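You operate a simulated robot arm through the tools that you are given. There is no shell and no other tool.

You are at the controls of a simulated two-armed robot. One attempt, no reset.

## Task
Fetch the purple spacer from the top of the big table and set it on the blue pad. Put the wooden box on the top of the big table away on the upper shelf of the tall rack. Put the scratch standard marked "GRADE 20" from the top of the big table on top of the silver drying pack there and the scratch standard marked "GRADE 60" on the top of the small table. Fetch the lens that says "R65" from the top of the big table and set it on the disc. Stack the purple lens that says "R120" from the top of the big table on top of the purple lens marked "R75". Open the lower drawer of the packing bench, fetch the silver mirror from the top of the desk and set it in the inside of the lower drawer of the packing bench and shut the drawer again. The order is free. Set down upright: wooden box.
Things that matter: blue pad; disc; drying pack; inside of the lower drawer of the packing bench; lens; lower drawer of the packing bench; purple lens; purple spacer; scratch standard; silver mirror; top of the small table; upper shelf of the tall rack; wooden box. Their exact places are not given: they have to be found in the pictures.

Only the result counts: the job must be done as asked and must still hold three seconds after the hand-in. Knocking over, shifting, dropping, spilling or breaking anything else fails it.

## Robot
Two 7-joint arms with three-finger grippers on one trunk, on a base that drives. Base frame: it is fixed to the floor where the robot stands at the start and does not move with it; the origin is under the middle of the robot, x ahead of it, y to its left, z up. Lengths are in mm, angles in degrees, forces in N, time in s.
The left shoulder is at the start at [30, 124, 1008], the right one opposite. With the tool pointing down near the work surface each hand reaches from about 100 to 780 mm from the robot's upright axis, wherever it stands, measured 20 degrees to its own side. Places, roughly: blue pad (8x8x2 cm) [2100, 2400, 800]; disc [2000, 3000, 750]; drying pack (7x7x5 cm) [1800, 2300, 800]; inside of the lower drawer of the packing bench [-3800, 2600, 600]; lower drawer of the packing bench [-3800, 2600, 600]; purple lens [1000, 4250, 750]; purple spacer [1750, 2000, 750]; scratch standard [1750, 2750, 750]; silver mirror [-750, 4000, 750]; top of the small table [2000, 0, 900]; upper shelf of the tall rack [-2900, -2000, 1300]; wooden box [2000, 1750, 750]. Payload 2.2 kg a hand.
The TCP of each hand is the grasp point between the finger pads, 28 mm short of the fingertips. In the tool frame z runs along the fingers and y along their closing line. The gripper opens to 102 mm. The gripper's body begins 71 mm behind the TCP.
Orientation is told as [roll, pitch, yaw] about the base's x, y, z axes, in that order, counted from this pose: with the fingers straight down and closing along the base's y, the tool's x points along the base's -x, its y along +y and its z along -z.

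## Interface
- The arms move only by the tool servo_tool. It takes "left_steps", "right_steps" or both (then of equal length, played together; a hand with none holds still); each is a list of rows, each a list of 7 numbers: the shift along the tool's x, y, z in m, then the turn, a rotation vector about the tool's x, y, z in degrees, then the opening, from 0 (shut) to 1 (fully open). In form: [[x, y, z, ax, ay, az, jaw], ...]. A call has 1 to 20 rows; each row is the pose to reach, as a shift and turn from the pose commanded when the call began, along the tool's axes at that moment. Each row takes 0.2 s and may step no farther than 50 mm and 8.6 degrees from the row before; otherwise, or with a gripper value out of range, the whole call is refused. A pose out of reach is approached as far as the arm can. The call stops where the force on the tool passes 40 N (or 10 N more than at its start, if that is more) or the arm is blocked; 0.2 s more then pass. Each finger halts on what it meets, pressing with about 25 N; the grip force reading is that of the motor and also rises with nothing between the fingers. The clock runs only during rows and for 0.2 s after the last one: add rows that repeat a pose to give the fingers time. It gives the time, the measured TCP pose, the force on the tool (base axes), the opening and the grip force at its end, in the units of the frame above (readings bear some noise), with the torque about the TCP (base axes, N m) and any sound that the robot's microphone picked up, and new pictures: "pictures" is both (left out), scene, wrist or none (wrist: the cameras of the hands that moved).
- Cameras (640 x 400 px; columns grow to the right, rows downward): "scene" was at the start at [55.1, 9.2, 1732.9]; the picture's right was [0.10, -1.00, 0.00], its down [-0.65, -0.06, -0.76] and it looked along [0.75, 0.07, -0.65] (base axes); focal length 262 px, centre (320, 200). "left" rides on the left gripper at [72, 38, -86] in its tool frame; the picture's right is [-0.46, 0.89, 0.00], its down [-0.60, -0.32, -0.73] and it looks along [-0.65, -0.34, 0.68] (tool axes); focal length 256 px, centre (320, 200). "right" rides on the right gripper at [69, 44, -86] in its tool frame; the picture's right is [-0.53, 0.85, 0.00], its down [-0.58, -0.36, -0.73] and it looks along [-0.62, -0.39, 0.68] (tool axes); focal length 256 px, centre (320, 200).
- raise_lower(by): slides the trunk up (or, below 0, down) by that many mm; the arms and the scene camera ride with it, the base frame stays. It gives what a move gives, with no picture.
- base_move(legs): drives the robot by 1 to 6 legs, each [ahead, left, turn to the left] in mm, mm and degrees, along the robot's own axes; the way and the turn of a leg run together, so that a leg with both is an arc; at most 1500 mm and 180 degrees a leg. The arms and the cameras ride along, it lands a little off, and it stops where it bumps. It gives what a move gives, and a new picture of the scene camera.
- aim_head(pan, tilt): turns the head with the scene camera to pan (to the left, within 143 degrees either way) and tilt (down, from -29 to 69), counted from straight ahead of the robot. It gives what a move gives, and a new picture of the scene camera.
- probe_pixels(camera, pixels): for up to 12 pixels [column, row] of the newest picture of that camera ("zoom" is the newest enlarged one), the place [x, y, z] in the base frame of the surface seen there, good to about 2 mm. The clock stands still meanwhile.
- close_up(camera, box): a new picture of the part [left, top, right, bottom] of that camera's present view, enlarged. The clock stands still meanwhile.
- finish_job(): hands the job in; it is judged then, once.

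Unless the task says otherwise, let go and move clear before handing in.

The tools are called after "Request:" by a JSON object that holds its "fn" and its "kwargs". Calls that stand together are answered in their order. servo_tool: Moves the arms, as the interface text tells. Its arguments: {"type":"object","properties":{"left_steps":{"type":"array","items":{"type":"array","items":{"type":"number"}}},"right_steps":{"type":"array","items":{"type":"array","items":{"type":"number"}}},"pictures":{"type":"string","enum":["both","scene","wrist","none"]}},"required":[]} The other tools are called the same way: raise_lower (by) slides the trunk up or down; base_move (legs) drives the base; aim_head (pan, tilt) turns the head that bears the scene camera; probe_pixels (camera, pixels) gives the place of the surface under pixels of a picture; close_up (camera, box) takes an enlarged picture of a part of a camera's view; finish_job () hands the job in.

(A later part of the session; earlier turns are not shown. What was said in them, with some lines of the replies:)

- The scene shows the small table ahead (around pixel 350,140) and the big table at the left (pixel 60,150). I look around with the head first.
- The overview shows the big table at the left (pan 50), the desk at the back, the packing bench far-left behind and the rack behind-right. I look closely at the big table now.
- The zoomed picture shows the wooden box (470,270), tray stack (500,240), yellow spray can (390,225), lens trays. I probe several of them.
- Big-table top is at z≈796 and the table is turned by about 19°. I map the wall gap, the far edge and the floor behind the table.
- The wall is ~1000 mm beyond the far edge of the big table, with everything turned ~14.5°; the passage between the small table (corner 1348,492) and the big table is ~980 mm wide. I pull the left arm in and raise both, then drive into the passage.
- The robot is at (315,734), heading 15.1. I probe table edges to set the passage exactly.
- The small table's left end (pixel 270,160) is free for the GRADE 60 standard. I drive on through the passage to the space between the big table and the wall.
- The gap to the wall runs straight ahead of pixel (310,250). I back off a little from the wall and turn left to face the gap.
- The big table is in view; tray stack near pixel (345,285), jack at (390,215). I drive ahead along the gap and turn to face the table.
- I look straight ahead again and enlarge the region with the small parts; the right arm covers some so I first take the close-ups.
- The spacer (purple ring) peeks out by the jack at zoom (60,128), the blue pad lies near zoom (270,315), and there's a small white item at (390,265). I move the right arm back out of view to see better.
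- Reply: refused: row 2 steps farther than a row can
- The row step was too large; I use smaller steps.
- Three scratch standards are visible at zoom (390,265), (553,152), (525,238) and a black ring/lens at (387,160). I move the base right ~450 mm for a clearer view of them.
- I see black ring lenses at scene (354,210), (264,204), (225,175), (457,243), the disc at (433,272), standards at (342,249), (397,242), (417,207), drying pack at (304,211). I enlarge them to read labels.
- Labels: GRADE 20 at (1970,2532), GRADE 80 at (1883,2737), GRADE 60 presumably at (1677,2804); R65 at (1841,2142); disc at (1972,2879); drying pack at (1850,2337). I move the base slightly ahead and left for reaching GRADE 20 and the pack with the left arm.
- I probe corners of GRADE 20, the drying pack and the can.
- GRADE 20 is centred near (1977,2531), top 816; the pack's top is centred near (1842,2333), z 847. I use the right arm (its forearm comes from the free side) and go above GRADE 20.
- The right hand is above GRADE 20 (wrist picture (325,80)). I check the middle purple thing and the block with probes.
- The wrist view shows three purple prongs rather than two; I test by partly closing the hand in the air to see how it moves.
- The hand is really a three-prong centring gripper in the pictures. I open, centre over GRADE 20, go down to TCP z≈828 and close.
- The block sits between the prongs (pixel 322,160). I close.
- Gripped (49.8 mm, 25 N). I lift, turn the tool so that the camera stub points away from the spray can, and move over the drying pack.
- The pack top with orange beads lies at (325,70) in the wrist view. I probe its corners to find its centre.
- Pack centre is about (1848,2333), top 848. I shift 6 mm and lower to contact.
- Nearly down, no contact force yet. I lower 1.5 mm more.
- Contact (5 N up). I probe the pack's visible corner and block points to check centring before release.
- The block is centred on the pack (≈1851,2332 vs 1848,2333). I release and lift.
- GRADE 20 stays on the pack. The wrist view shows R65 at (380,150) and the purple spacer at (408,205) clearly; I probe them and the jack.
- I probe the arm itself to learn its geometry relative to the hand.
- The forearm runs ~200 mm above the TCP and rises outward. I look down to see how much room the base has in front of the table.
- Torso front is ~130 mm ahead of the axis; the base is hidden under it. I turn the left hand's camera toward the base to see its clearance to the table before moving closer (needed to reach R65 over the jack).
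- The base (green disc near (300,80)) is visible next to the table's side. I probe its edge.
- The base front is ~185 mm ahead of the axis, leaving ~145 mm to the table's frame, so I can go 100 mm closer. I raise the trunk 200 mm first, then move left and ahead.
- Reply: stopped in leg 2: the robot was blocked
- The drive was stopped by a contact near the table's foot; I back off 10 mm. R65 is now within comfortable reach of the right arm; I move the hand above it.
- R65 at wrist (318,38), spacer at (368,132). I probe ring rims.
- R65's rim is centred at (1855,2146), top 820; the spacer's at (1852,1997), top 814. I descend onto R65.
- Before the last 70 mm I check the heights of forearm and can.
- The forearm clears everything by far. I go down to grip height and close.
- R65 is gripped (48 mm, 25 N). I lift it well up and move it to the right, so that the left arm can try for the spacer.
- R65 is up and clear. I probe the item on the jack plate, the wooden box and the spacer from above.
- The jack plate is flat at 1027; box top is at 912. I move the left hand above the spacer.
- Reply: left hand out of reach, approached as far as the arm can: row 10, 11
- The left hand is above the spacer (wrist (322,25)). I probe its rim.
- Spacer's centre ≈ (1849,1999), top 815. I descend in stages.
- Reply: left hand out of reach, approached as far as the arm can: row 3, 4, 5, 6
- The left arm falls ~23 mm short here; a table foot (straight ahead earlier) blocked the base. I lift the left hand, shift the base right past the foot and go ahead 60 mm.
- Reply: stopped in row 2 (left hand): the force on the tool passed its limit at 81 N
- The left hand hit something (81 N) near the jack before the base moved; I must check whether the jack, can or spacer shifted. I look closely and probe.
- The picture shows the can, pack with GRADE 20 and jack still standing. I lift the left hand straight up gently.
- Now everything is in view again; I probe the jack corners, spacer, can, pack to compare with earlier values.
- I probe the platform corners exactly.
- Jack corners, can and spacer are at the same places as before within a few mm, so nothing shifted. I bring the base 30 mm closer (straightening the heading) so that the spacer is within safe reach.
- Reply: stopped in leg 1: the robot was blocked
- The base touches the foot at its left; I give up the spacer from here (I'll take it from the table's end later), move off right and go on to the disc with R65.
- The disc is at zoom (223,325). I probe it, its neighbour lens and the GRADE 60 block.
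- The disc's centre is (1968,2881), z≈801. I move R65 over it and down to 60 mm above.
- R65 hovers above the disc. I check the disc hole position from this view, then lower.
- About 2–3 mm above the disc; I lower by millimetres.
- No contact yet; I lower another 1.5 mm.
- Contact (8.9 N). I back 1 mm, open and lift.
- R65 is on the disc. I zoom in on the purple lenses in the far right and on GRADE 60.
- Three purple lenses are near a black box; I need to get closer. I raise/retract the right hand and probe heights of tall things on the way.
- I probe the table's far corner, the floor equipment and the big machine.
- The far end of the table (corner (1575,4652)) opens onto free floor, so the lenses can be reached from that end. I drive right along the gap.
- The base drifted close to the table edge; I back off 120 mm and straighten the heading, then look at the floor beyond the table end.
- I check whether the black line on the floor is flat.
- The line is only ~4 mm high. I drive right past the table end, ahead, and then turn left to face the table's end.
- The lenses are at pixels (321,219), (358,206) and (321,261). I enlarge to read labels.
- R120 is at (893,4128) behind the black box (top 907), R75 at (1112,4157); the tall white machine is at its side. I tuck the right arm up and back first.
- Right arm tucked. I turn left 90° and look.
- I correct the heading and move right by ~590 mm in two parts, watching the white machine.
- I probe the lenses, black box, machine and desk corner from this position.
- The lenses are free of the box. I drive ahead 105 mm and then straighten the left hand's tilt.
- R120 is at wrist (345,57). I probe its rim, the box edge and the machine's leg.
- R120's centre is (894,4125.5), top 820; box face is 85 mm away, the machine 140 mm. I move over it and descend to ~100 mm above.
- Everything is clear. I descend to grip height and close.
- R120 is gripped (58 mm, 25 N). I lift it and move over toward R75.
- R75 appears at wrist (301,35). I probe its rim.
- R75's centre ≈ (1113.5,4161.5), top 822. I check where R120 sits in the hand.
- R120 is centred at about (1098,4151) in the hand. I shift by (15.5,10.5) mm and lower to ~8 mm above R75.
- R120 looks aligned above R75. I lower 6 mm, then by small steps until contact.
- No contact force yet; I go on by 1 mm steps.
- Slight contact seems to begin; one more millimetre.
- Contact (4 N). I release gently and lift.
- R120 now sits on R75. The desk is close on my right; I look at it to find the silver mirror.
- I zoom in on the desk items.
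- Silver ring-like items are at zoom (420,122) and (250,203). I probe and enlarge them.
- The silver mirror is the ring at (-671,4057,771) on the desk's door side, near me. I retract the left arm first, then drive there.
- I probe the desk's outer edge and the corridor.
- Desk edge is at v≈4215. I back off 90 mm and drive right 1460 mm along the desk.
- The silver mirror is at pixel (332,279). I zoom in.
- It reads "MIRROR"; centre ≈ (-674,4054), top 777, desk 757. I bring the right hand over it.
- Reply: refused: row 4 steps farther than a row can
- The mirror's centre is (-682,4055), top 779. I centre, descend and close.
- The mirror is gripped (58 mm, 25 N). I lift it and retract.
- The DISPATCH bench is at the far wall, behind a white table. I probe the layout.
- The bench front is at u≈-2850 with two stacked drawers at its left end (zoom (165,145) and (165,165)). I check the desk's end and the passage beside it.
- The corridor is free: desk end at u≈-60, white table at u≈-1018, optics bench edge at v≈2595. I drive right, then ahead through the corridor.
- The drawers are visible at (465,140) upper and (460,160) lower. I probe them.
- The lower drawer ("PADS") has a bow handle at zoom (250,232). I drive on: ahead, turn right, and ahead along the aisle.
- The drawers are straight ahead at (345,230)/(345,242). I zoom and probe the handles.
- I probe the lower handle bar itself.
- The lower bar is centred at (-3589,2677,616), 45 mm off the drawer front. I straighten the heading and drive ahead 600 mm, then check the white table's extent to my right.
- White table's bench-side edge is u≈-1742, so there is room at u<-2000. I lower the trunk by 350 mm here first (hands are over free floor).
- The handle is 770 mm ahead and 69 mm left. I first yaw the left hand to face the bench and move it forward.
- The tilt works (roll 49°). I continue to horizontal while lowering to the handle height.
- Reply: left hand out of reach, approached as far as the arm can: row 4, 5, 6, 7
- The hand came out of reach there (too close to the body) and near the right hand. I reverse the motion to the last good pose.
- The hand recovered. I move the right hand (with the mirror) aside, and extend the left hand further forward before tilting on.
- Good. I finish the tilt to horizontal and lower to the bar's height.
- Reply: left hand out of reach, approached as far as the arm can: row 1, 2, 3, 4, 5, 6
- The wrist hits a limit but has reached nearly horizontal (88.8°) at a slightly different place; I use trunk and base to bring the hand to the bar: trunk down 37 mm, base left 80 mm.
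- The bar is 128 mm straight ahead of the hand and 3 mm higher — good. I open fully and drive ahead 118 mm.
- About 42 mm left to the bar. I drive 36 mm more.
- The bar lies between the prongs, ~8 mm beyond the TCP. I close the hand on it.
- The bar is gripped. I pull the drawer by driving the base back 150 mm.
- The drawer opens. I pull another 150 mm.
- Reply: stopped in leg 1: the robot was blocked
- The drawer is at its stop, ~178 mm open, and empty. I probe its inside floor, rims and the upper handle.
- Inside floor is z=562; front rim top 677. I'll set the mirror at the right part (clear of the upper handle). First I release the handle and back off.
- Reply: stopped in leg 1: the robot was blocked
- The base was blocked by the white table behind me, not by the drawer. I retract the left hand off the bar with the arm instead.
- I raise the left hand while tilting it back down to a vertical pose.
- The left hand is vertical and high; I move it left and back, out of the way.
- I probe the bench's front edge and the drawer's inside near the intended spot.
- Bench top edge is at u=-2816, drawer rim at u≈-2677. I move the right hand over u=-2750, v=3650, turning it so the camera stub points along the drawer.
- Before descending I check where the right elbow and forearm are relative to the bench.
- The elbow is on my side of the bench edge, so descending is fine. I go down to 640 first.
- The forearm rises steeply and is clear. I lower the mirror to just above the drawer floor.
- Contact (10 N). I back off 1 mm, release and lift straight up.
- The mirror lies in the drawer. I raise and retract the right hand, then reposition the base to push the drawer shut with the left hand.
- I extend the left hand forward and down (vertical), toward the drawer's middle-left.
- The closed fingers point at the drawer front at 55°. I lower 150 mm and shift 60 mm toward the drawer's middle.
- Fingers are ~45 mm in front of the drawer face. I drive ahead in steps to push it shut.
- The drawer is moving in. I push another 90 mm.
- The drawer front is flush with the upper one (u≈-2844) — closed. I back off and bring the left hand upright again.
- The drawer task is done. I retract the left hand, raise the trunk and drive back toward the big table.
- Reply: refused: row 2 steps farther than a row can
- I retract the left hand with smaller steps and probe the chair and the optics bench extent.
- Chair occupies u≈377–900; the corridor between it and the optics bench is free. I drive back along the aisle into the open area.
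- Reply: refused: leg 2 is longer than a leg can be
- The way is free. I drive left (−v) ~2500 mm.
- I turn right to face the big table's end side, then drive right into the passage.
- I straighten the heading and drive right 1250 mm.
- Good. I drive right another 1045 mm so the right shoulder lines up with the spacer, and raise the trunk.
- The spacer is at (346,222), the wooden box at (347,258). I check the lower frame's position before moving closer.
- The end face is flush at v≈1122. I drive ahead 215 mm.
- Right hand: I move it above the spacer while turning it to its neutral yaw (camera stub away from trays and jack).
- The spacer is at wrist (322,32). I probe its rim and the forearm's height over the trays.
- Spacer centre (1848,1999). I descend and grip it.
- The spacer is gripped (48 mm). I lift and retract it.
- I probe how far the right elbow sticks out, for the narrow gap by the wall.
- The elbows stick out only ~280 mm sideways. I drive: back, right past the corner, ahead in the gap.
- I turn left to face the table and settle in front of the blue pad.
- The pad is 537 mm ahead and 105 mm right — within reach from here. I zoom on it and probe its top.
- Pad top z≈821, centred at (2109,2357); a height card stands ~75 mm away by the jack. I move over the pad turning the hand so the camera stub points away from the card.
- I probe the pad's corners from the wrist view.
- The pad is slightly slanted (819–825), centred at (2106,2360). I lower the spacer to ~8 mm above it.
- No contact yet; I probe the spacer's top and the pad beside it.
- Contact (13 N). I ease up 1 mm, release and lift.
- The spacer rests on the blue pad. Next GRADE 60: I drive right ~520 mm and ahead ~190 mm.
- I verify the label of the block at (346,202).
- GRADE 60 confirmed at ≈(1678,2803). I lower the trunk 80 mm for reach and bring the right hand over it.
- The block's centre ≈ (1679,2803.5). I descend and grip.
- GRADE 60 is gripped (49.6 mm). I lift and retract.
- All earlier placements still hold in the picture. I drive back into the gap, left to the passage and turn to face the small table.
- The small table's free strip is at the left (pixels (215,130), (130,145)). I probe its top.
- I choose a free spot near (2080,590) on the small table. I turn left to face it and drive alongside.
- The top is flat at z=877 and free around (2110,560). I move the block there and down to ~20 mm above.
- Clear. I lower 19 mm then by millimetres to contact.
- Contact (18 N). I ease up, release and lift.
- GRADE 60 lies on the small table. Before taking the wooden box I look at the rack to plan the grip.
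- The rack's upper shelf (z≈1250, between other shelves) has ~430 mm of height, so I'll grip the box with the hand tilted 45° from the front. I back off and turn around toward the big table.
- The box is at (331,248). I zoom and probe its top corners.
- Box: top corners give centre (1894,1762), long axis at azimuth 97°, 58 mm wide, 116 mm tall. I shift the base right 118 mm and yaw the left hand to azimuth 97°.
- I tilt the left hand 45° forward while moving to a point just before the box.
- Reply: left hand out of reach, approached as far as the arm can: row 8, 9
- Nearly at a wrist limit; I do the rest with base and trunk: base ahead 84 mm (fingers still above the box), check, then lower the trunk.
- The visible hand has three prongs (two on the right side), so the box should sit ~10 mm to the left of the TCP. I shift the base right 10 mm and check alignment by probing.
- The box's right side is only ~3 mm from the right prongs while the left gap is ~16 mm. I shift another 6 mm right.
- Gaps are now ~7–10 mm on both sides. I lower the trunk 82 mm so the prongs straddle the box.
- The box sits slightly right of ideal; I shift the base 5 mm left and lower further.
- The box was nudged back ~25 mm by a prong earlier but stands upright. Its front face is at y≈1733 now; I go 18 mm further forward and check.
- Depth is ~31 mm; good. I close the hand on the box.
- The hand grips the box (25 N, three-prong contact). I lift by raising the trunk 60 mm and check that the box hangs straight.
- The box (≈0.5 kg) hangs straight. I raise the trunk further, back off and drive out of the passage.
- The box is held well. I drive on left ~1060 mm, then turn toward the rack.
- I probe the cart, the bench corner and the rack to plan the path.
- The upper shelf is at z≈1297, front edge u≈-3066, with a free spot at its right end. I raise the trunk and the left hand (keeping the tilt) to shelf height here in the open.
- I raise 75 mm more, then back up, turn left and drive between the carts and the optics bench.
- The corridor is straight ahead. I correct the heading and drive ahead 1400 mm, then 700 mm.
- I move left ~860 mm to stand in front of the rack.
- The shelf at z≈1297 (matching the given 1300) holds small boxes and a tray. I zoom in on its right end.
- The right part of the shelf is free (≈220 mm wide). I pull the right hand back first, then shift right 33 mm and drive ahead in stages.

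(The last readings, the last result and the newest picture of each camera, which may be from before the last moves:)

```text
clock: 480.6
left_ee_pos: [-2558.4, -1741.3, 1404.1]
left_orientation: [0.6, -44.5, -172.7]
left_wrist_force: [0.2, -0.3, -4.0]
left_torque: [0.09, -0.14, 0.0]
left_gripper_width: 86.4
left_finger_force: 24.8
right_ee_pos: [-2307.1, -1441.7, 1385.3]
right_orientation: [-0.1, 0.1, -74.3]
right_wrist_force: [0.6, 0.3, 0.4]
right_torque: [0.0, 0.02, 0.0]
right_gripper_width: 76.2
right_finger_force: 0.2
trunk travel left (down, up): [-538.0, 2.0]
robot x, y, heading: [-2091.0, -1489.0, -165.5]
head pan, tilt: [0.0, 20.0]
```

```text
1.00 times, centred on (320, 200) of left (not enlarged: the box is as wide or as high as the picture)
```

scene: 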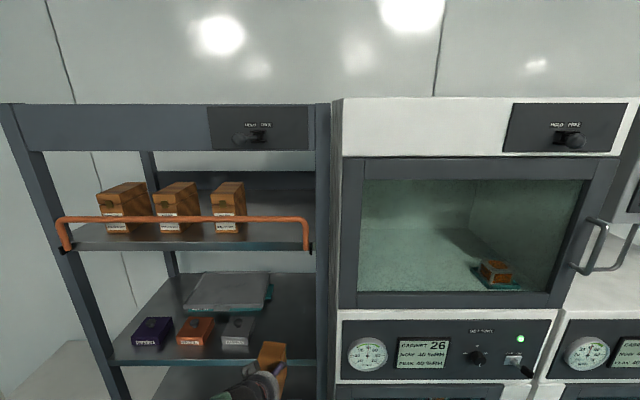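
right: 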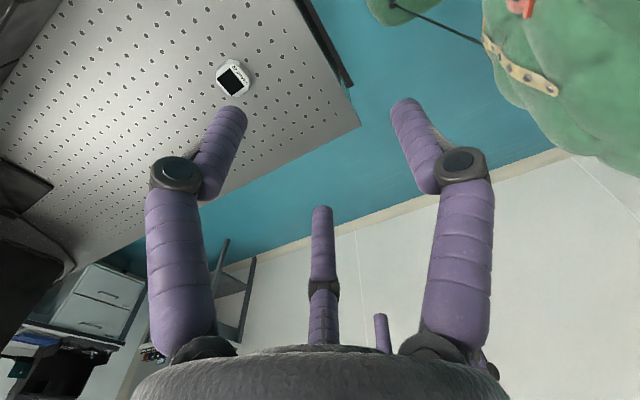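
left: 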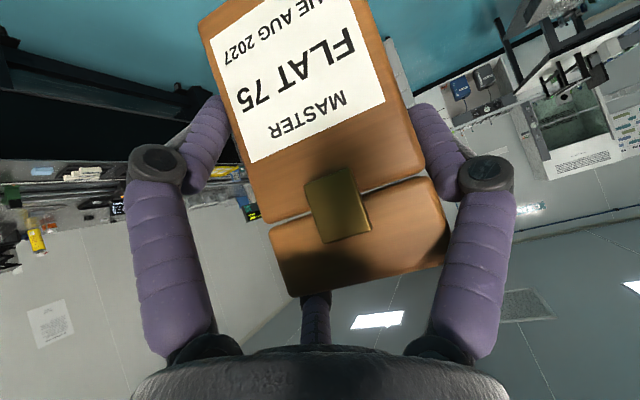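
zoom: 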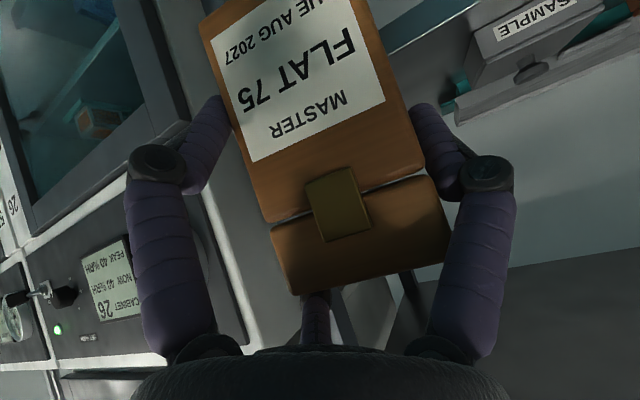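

TCP is at v=-1041, 210 mm to go. I drive 130 mm and check.

Request:
{"fn": "base_move", "kwargs": {"legs": [[130, 0, 0]]}}

Request:
{"fn": "aim_head", "kwargs": {"pan": 15, "tilt": 45}}

Request:
{"fn": "close_up", "kwargs": {"camera": "left", "box": [0, 0, 640, 400]}}

```text
clock: 481.9
left_ee_pos: [-2687.4, -1774.1, 1403.4]
left_orientation: [0.6, -44.5, -172.7]
left_wrist_force: [0.6, -0.7, -4.8]
left_torque: [0.07, -0.12, -0.03]
left_gripper_width: 86.5
left_finger_force: 25.4
right_ee_pos: [-2437.4, -1475.7, 1385.4]
right_orientation: [0.0, 0.0, -74.4]
right_wrist_force: [0.0, -0.1, -0.4]
right_torque: [0.04, 0.02, 0.03]
right_gripper_width: 76.3
right_finger_force: 0.1
trunk travel left (down, up): [-538.0, 2.0]
robot x, y, heading: [-2220.6, -1523.6, -165.3]
head pan, tilt: [0.0, 20.0]
```

scene: 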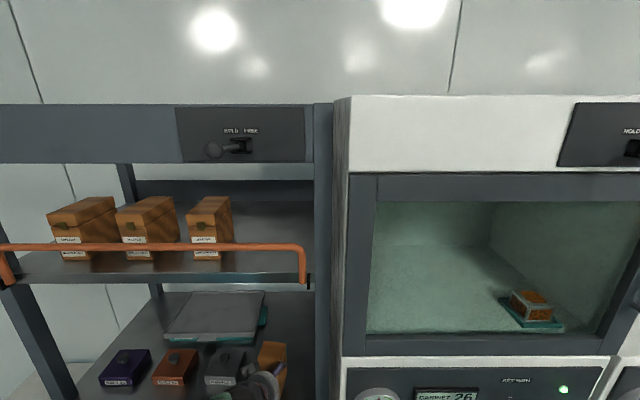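

```text
clock: 482.8
left_ee_pos: [-2688.2, -1774.6, 1404.0]
left_orientation: [0.6, -44.4, -172.7]
left_wrist_force: [-0.3, 0.1, -4.3]
left_torque: [0.06, -0.14, -0.01]
left_gripper_width: 86.4
left_finger_force: 24.5
right_ee_pos: [-2437.1, -1475.3, 1385.2]
right_orientation: [-0.1, -0.1, -74.5]
right_wrist_force: [0.2, -0.6, 0.6]
right_torque: [-0.02, 0.01, 0.01]
right_gripper_width: 76.5
right_finger_force: 0.1
trunk travel left (down, up): [-538.0, 2.0]
robot x, y, heading: [-2225.9, -1525.4, -165.5]
head pan, tilt: [15.0, 45.0]
```

scene: 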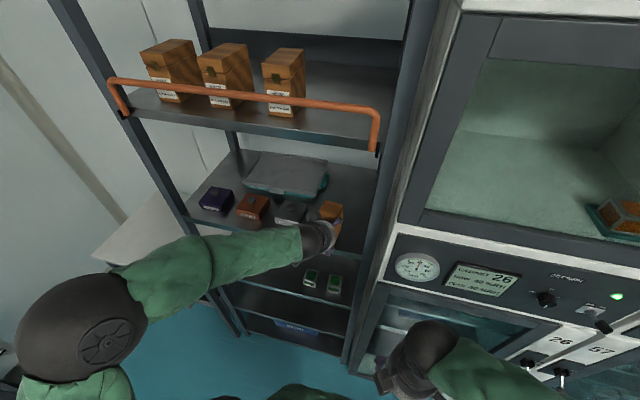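

```text
1.00 times, centred on (320, 200) of left (not enlarged: the box is as wide or as high as the picture)
```

zoom: 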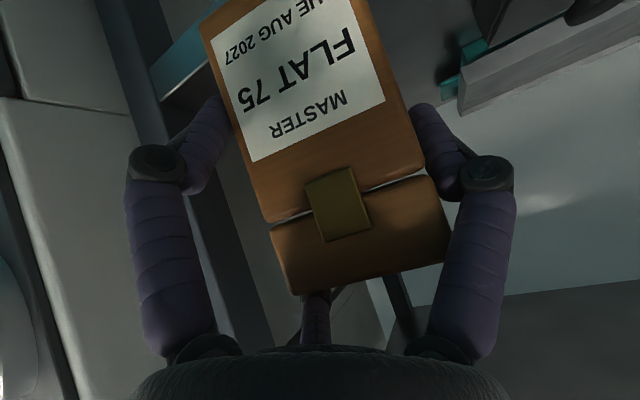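

The box enters between SAMPLE and the post. I drive 76 mm more.

Request:
{"fn": "base_move", "kwargs": {"legs": [[76, 0, 0]]}}

Request:
{"fn": "close_up", "kwargs": {"camera": "scene", "box": [180, 130, 400, 290]}}

Request:
{"fn": "close_up", "kwargs": {"camera": "left", "box": [0, 0, 640, 400]}}

```text
clock: 483.9
left_ee_pos: [-2761.5, -1792.1, 1403.4]
left_orientation: [0.6, -44.4, -172.8]
left_wrist_force: [-0.8, 0.1, -5.2]
left_torque: [0.08, -0.1, 0.03]
left_gripper_width: 86.4
left_finger_force: 25.4
right_ee_pos: [-2510.8, -1494.1, 1384.5]
right_orientation: [-0.2, -0.1, -74.4]
right_wrist_force: [-0.6, 0.4, 0.4]
right_torque: [-0.03, 0.02, 0.0]
right_gripper_width: 76.6
right_finger_force: 0.0
trunk travel left (down, up): [-538.0, 2.0]
robot x, y, heading: [-2296.7, -1541.4, -165.6]
head pan, tilt: [15.0, 45.0]
```

scene: 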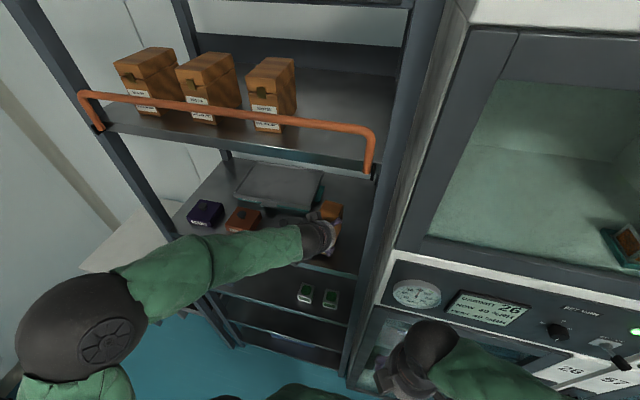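

```text
2.50 times, centred on (290, 210) of scene
```

zoom: 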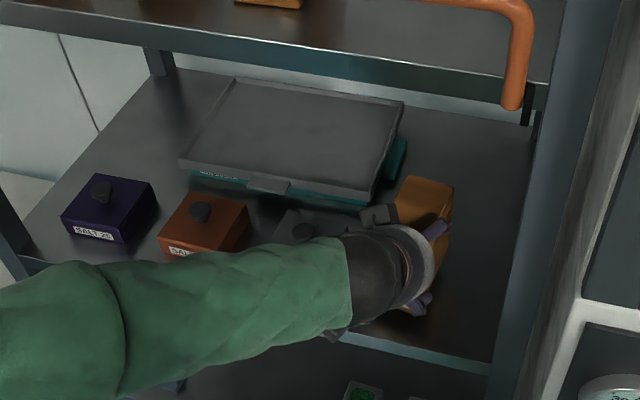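

```text
1.00 times, centred on (320, 200) of left (not enlarged: the box is as wide or as high as the picture)
```

zoom: 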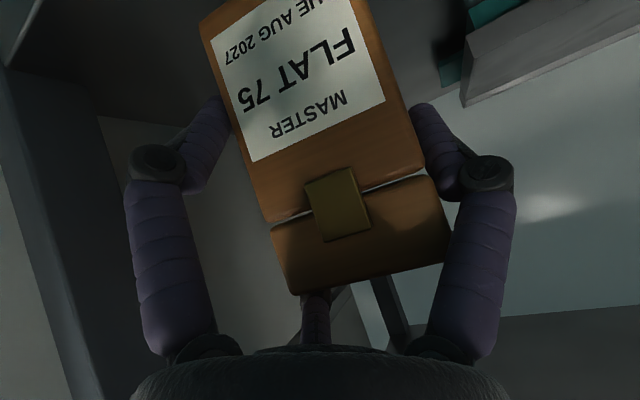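

I check the forearm's height above the SAMPLE box before lowering.

Request:
{"fn": "probe_pixels", "kwargs": {"camera": "zoom", "pixels": [[330, 260], [280, 260], [200, 280], [100, 300], [425, 195], [300, 232], [400, 285], [440, 270]]}}

```text
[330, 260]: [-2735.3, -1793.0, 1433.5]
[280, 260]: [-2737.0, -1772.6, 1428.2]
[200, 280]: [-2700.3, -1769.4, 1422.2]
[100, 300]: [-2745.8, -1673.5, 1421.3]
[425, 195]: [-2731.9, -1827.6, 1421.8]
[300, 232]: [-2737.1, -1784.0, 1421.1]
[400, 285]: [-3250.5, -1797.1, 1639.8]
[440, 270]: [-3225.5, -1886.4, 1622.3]
```

Request:
{"fn": "close_up", "kwargs": {"camera": "scene", "box": [180, 130, 400, 290]}}

Request:
{"fn": "probe_pixels", "kwargs": {"camera": "zoom", "pixels": [[330, 260], [280, 260], [200, 280], [100, 300], [425, 195], [300, 232], [400, 285], [440, 320], [300, 300], [240, 330]]}}

```text
2.50 times, centred on (290, 210) of scene
```

zoom: 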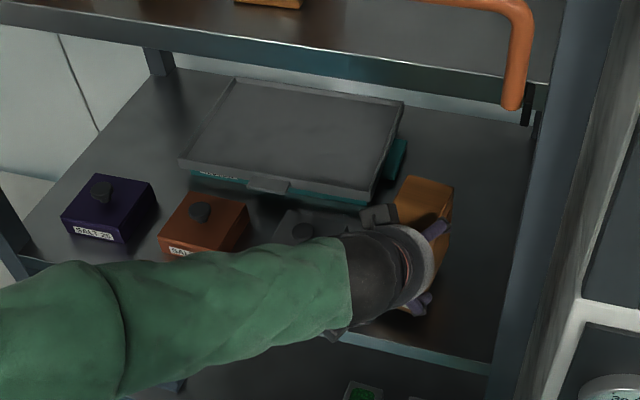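

```text
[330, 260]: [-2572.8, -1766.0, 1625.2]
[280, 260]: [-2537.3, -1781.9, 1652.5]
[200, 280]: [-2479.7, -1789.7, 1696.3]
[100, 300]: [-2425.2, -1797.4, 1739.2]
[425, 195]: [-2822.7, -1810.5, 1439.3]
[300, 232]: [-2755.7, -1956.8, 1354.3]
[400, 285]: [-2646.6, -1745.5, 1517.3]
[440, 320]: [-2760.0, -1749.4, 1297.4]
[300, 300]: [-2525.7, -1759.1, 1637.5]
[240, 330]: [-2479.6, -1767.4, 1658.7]
```

The arm is well clear. I lower the box ~24 mm toward the shelf.

Request:
{"fn": "servo_tool", "kwargs": {"left_steps": [[0.007, 0, 0.0071, 0, 0, 0, 0.4], [0.014, 0, 0.0143, 0, 0, 0, 0.4], [0.0161, 0, 0.0164, 0, 0, 0, 0.4], [0.0161, 0, 0.0164, 0, 0, 0, 0.4]], "pictures": "wrist"}}

```text
clock: 484.9
left_ee_pos: [-2761.9, -1791.3, 1380.8]
left_orientation: [0.6, -44.5, -172.8]
left_wrist_force: [0.3, -0.5, -4.4]
left_torque: [0.09, -0.15, -0.03]
left_gripper_width: 86.4
left_finger_force: 24.9
right_ee_pos: [-2509.7, -1493.6, 1384.3]
right_orientation: [-0.2, 0.0, -74.4]
right_wrist_force: [0.0, -0.3, 1.1]
right_torque: [-0.05, 0.03, -0.04]
right_gripper_width: 76.4
right_finger_force: 0.1
trunk travel left (down, up): [-538.0, 2.0]
robot x, y, heading: [-2294.3, -1545.2, -165.4]
head pan, tilt: [15.0, 45.0]
```

left: 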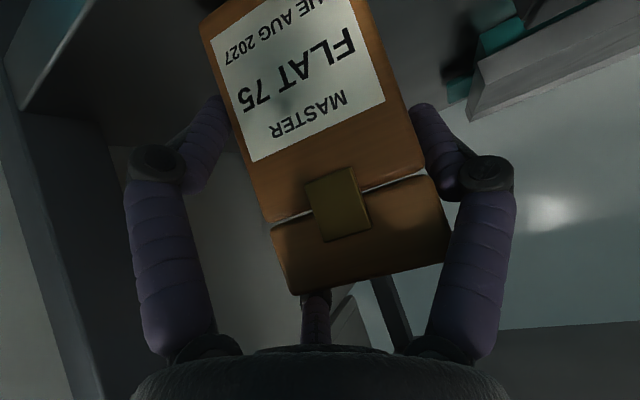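

Now millimetre steps down until the weight is taken.

Request:
{"fn": "servo_tool", "kwargs": {"left_steps": [[0.0007, 0, 0.0007, 0, 0, 0, 0.4], [0.0014, 0, 0.0014, 0, 0, 0, 0.4], [0.0014, 0, 0.0014, 0, 0, 0, 0.4]], "pictures": "none"}}

Request:
{"fn": "servo_tool", "kwargs": {"left_steps": [[0.0007, 0, 0.0007, 0, 0, 0, 0.4], [0.0014, 0, 0.0014, 0, 0, 0, 0.4], [0.0014, 0, 0.0014, 0, 0, 0, 0.4]], "pictures": "none"}}

```text
clock: 485.7
left_ee_pos: [-2762.6, -1794.0, 1378.7]
left_orientation: [0.6, -44.5, -172.7]
left_wrist_force: [0.0, -0.5, -5.0]
left_torque: [0.08, -0.17, 0.0]
left_gripper_width: 86.7
left_finger_force: 25.0
right_ee_pos: [-2510.4, -1493.4, 1384.6]
right_orientation: [0.0, -0.1, -74.4]
right_wrist_force: [0.1, -0.6, 0.4]
right_torque: [0.0, -0.04, -0.01]
right_gripper_width: 76.5
right_finger_force: 0.1
trunk travel left (down, up): [-538.0, 2.0]
robot x, y, heading: [-2292.6, -1542.1, -165.4]
head pan, tilt: [15.0, 45.0]
```

```text
clock: 486.5
left_ee_pos: [-2761.8, -1792.7, 1376.8]
left_orientation: [0.5, -44.4, -172.9]
left_wrist_force: [1.3, -0.7, -4.6]
left_torque: [0.08, -0.13, 0.04]
left_gripper_width: 86.3
left_finger_force: 25.5
right_ee_pos: [-2511.0, -1494.3, 1385.4]
right_orientation: [-0.1, -0.1, -74.4]
right_wrist_force: [0.9, -1.0, -0.3]
right_torque: [-0.01, -0.03, 0.01]
right_gripper_width: 76.8
right_finger_force: 0.1
trunk travel left (down, up): [-538.0, 2.0]
robot x, y, heading: [-2293.2, -1543.8, -165.2]
head pan, tilt: [15.0, 45.0]
```

Request:
{"fn": "servo_tool", "kwargs": {"left_steps": [[0.0007, 0, 0.0007, 0, 0, 0, 0.4], [0.0012, 0, 0.0012, 0, 0, 0, 0.4], [0.0012, 0, 0.0012, 0, 0, 0, 0.4]], "pictures": "none"}}

Request:
{"fn": "servo_tool", "kwargs": {"left_steps": [[0.0007, 0, 0.0007, 0, 0, 0, 0.4], [0.0007, 0, 0.0007, 0, 0, 0, 0.4]], "pictures": "none"}}

```text
clock: 487.3
left_ee_pos: [-2762.3, -1793.5, 1376.1]
left_orientation: [0.4, -44.6, -172.8]
left_wrist_force: [-1.1, 0.5, 3.5]
left_torque: [0.13, 0.71, -0.01]
left_gripper_width: 86.4
left_finger_force: 25.2
right_ee_pos: [-2509.8, -1493.4, 1385.2]
right_orientation: [-0.1, -0.2, -74.4]
right_wrist_force: [0.3, -0.1, -0.3]
right_torque: [0.0, -0.02, 0.0]
right_gripper_width: 76.5
right_finger_force: 0.0
trunk travel left (down, up): [-538.0, 2.0]
robot x, y, heading: [-2290.1, -1545.4, -165.4]
head pan, tilt: [15.0, 45.0]
```

```text
clock: 487.9
left_ee_pos: [-2761.6, -1792.7, 1375.2]
left_orientation: [0.7, -44.6, -172.7]
left_wrist_force: [-4.6, -1.3, 9.3]
left_torque: [-0.18, 1.39, 0.11]
left_gripper_width: 86.7
left_finger_force: 24.9
right_ee_pos: [-2508.8, -1494.1, 1385.0]
right_orientation: [-0.2, -0.1, -74.4]
right_wrist_force: [1.2, -0.1, 0.3]
right_torque: [0.0, -0.01, 0.01]
right_gripper_width: 76.3
right_finger_force: 0.1
trunk travel left (down, up): [-538.0, 2.0]
robot x, y, heading: [-2296.5, -1544.8, -165.3]
head pan, tilt: [15.0, 45.0]
```

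The box's far edge touches first (torque), so it is down. I ease a little and open the hand slowly.

Request:
{"fn": "servo_tool", "kwargs": {"left_steps": [[-0.0004, 0, -0.0004, 0, 0, 0, 0.7], [-0.0004, 0, -0.0004, 0, 0, 0, 0.85], [-0.0004, 0, -0.0004, 0, 0, 0, 0.9], [-0.0004, 0, -0.0004, 0, 0, 0, 0.95], [-0.0004, 0, -0.0004, 0, 0, 0, 1.0], [-0.0004, 0, -0.0004, 0, 0, 0, 1.0]], "pictures": "both"}}

Request:
{"fn": "close_up", "kwargs": {"camera": "scene", "box": [240, 170, 380, 280]}}

```text
clock: 489.3
left_ee_pos: [-2760.6, -1793.4, 1374.7]
left_orientation: [0.6, -44.3, -172.8]
left_wrist_force: [0.5, -0.3, 0.2]
left_torque: [-0.03, -0.01, -0.04]
left_gripper_width: 101.9
left_finger_force: 0.0
right_ee_pos: [-2510.4, -1493.6, 1385.3]
right_orientation: [-0.1, -0.1, -74.4]
right_wrist_force: [0.1, -1.0, -0.5]
right_torque: [0.01, 0.01, 0.02]
right_gripper_width: 76.6
right_finger_force: 0.0
trunk travel left (down, up): [-538.0, 2.0]
robot x, y, heading: [-2295.6, -1543.0, -165.3]
head pan, tilt: [15.0, 45.0]
```

scene: 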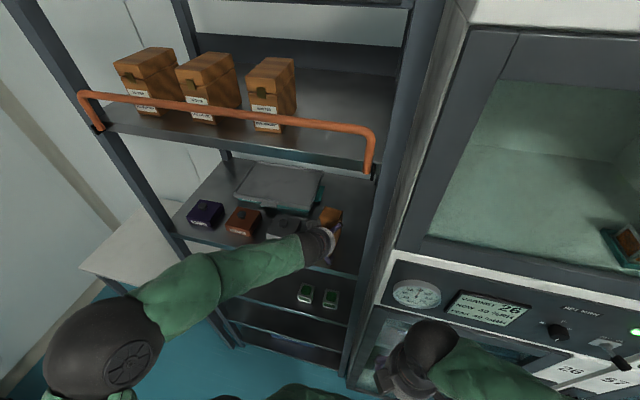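
left: 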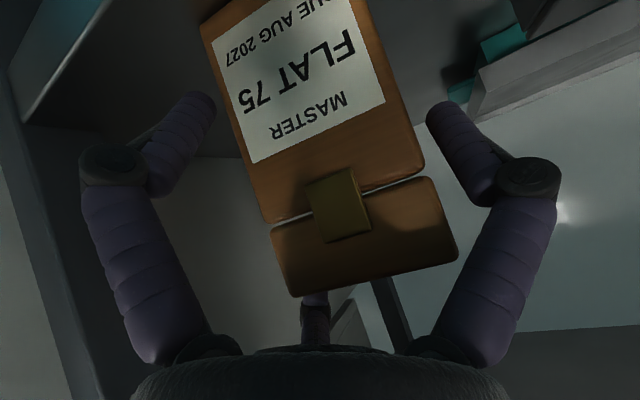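

```text
3.64 times, centred on (310, 225) of scene
```

zoom: 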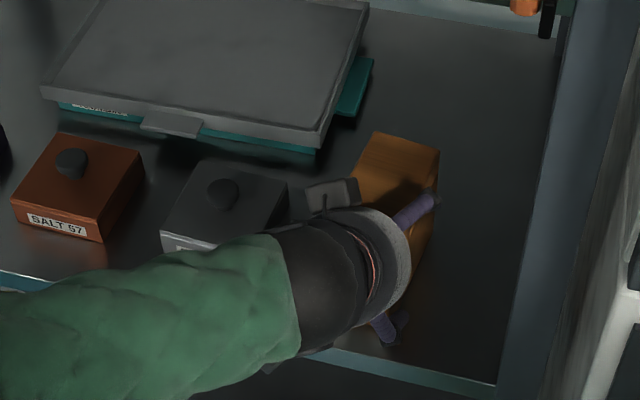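

The box stands on the shelf. I shift the hand 2 mm right to even the gaps and back the base off.

Request:
{"fn": "servo_tool", "kwargs": {"left_steps": [[0, -0.001, 0, 0, 0, 0, 1.0], [0, -0.002, 0, 0, 0, 0, 1.0]], "pictures": "none"}}

Request:
{"fn": "base_move", "kwargs": {"legs": [[-40, 0, 0]]}}

Request:
{"fn": "close_up", "kwargs": {"camera": "left", "box": [0, 0, 640, 400]}}

```text
clock: 489.9
left_ee_pos: [-2761.0, -1790.2, 1374.8]
left_orientation: [0.6, -44.4, -172.8]
left_wrist_force: [0.0, -0.4, -0.2]
left_torque: [0.01, 0.01, 0.0]
left_gripper_width: 101.8
left_finger_force: 0.0
right_ee_pos: [-2510.7, -1494.2, 1383.6]
right_orientation: [-0.1, -0.1, -74.4]
right_wrist_force: [0.6, -0.9, -0.2]
right_torque: [0.0, 0.02, 0.03]
right_gripper_width: 76.4
right_finger_force: 0.0
trunk travel left (down, up): [-538.0, 2.0]
robot x, y, heading: [-2292.3, -1542.8, -165.6]
head pan, tilt: [15.0, 45.0]
```

```text
clock: 490.7
left_ee_pos: [-2729.0, -1782.0, 1372.4]
left_orientation: [0.5, -44.2, -172.8]
left_wrist_force: [0.0, -0.1, -0.1]
left_torque: [0.04, -0.05, 0.01]
left_gripper_width: 102.2
left_finger_force: 0.1
right_ee_pos: [-2477.2, -1485.4, 1383.3]
right_orientation: [0.1, -0.2, -74.4]
right_wrist_force: [-0.1, 0.2, -0.2]
right_torque: [0.03, -0.03, -0.02]
right_gripper_width: 76.3
right_finger_force: 0.0
trunk travel left (down, up): [-538.0, 2.0]
robot x, y, heading: [-2256.8, -1531.2, -165.2]
head pan, tilt: [15.0, 45.0]
```

scene: 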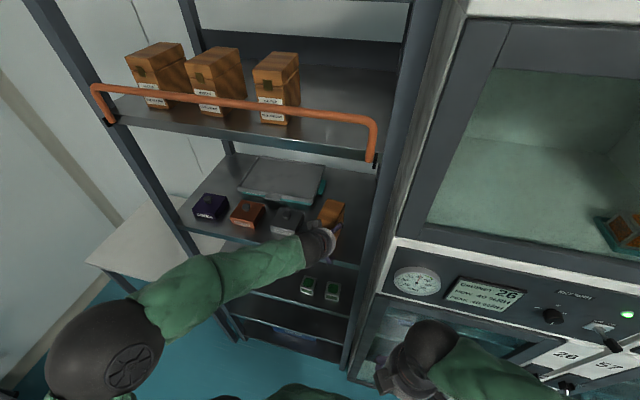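

```text
1.00 times, centred on (320, 200) of left (not enlarged: the box is as wide or as high as the picture)
```

zoom: 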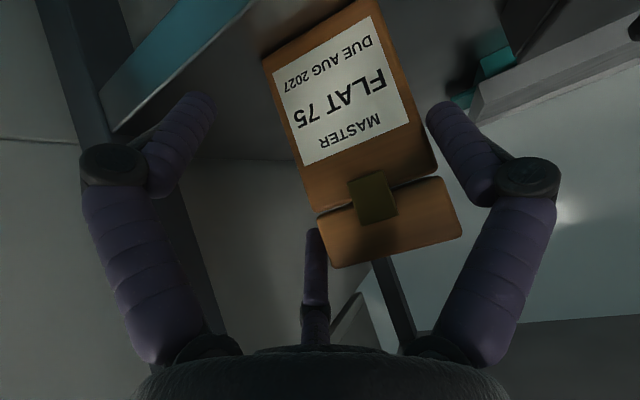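

The box stays; the hand drifts right relative to it, so I back off further with a slight leftward component.

Request:
{"fn": "base_move", "kwargs": {"legs": [[-35, 10, 0]]}}

Request:
{"fn": "close_up", "kwargs": {"camera": "left", "box": [0, 0, 640, 400]}}

```text
clock: 491.6
left_ee_pos: [-2693.2, -1780.1, 1373.1]
left_orientation: [0.6, -44.2, -173.0]
left_wrist_force: [-0.8, -1.1, -0.2]
left_torque: [0.01, -0.03, -0.02]
left_gripper_width: 102.0
left_finger_force: 0.1
right_ee_pos: [-2441.5, -1484.8, 1384.0]
right_orientation: [0.1, -0.1, -74.4]
right_wrist_force: [0.1, 0.7, -0.2]
right_torque: [-0.03, -0.07, 0.01]
right_gripper_width: 76.6
right_finger_force: 0.1
trunk travel left (down, up): [-538.0, 2.0]
robot x, y, heading: [-2224.0, -1535.1, -165.9]
head pan, tilt: [15.0, 45.0]
```

scene: 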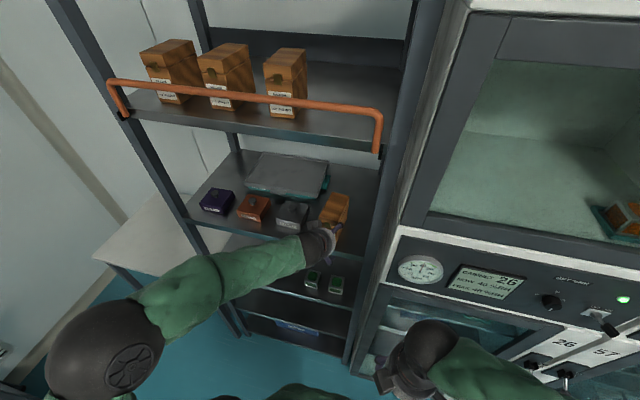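

```text
1.00 times, centred on (320, 200) of left (not enlarged: the box is as wide or as high as the picture)
```

zoom: 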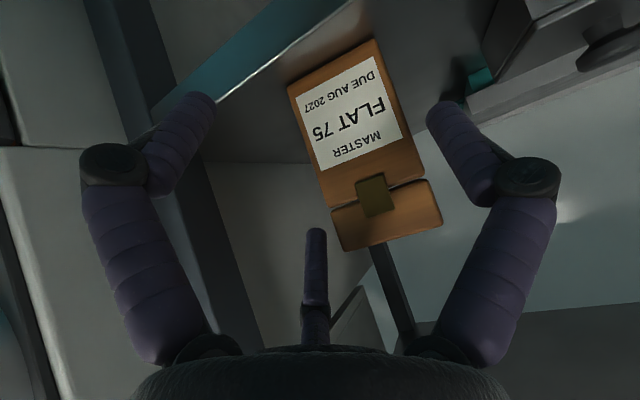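

Good, clear now. I back off 250 mm and check the box.

Request:
{"fn": "base_move", "kwargs": {"legs": [[-60, 5, 0], [-350, 0, 0]]}}

Request:
{"fn": "aim_head", "kwargs": {"pan": 10, "tilt": 30}}

Request:
{"fn": "close_up", "kwargs": {"camera": "scene", "box": [200, 130, 400, 280]}}

```text
clock: 494.4
left_ee_pos: [-2295.1, -1686.1, 1374.2]
left_orientation: [0.6, -44.5, -172.7]
left_wrist_force: [0.4, 0.0, 0.3]
left_torque: [-0.03, -0.04, 0.02]
left_gripper_width: 102.0
left_finger_force: 0.1
right_ee_pos: [-2046.2, -1389.1, 1384.4]
right_orientation: [0.0, -0.1, -74.4]
right_wrist_force: [-0.5, 0.2, -1.8]
right_torque: [-0.03, -0.04, 0.01]
right_gripper_width: 76.7
right_finger_force: 0.1
trunk travel left (down, up): [-538.0, 2.0]
robot x, y, heading: [-1827.9, -1439.7, -165.0]
head pan, tilt: [15.0, 45.0]
```

scene: 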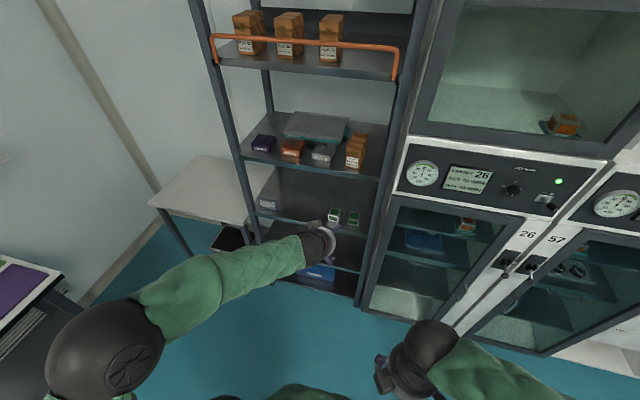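

```text
clock: 495.2
left_ee_pos: [-2295.6, -1685.6, 1374.1]
left_orientation: [0.5, -44.3, -172.7]
left_wrist_force: [-0.2, 0.3, 0.0]
left_torque: [0.0, -0.04, 0.03]
left_gripper_width: 101.9
left_finger_force: 0.1
right_ee_pos: [-2045.1, -1388.5, 1384.7]
right_orientation: [0.0, 0.0, -74.2]
right_wrist_force: [0.0, -0.1, 0.0]
right_torque: [0.0, 0.01, 0.0]
right_gripper_width: 76.2
right_finger_force: 0.1
trunk travel left (down, up): [-538.0, 2.0]
robot x, y, heading: [-1829.3, -1436.6, -165.4]
head pan, tilt: [10.0, 30.0]
```

scene: 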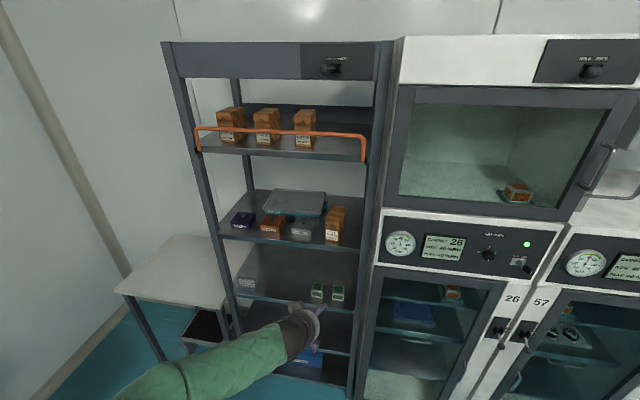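

```text
2.67 times, centred on (300, 205) of scene
```

zoom: 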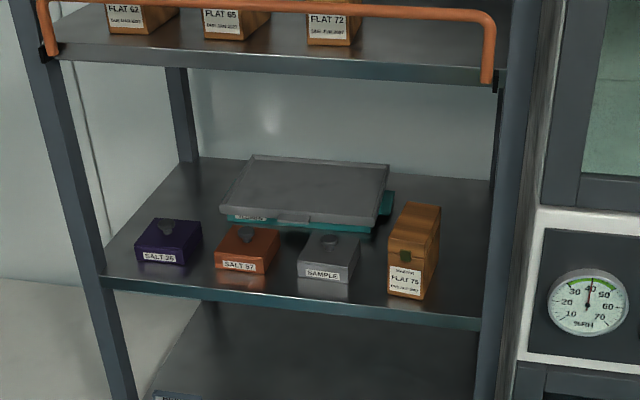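

"FLAT 75" stands upright on the upper shelf (zoom (413,250)), nothing else moved there, and both hands are empty and clear. All parts of the job are done, so I hand in.

Request:
{"fn": "finish_job", "kwargs": {}}

```text
The job is handed in.
```

All the moves are done, and I handed the job in with both hands empty and clear. I saw no result from the judging, so whether it passed is still unknown.

| Item | Where it is now | How I checked it |
|---|---|---|
| Purple spacer | On the blue pad | Seen in place afterwards; the pad sits at a slight slant |
| Wooden box ("FLAT 75") | Upright on the tall rack's shelf at about 1,297 mm | Seen in place afterwards |
| GRADE 20 standard | On the silver drying pack | Seen in place afterwards |
| GRADE 60 standard | On the small table near (2110, 560) | Seen in place afterwards |
| R65 lens | On the disc | Seen in place afterwards |
| R120 purple lens | On the purple R75 lens | Seen in place afterwards |
| Silver mirror | In the lower drawer of the packing bench, drawer shut | The drawer fronts measured flush |

Some things could count against the result:

- **Jack bump:** the left hand hit something by the lab jack on the big table with an 81 N peak. Afterwards the jack, can and spacer were at the same places within a few millimetres.
- **Base contacts:** the base was blocked by the big table's foot twice, and by the white table near the packing bench twice. I did not measure either table again afterwards.
- **Box nudge:** a finger pushed the wooden box back about 25 mm on the table before I gripped it. It stayed upright.
- **Choice of shelf:** I took the "upper shelf" to be the one at about 1,300 mm, matching your coordinates. A higher shelf, at about 1,690 mm with an orange rail, holds three similar FLAT boxes. If you meant that one, the box is on the wrong shelf.
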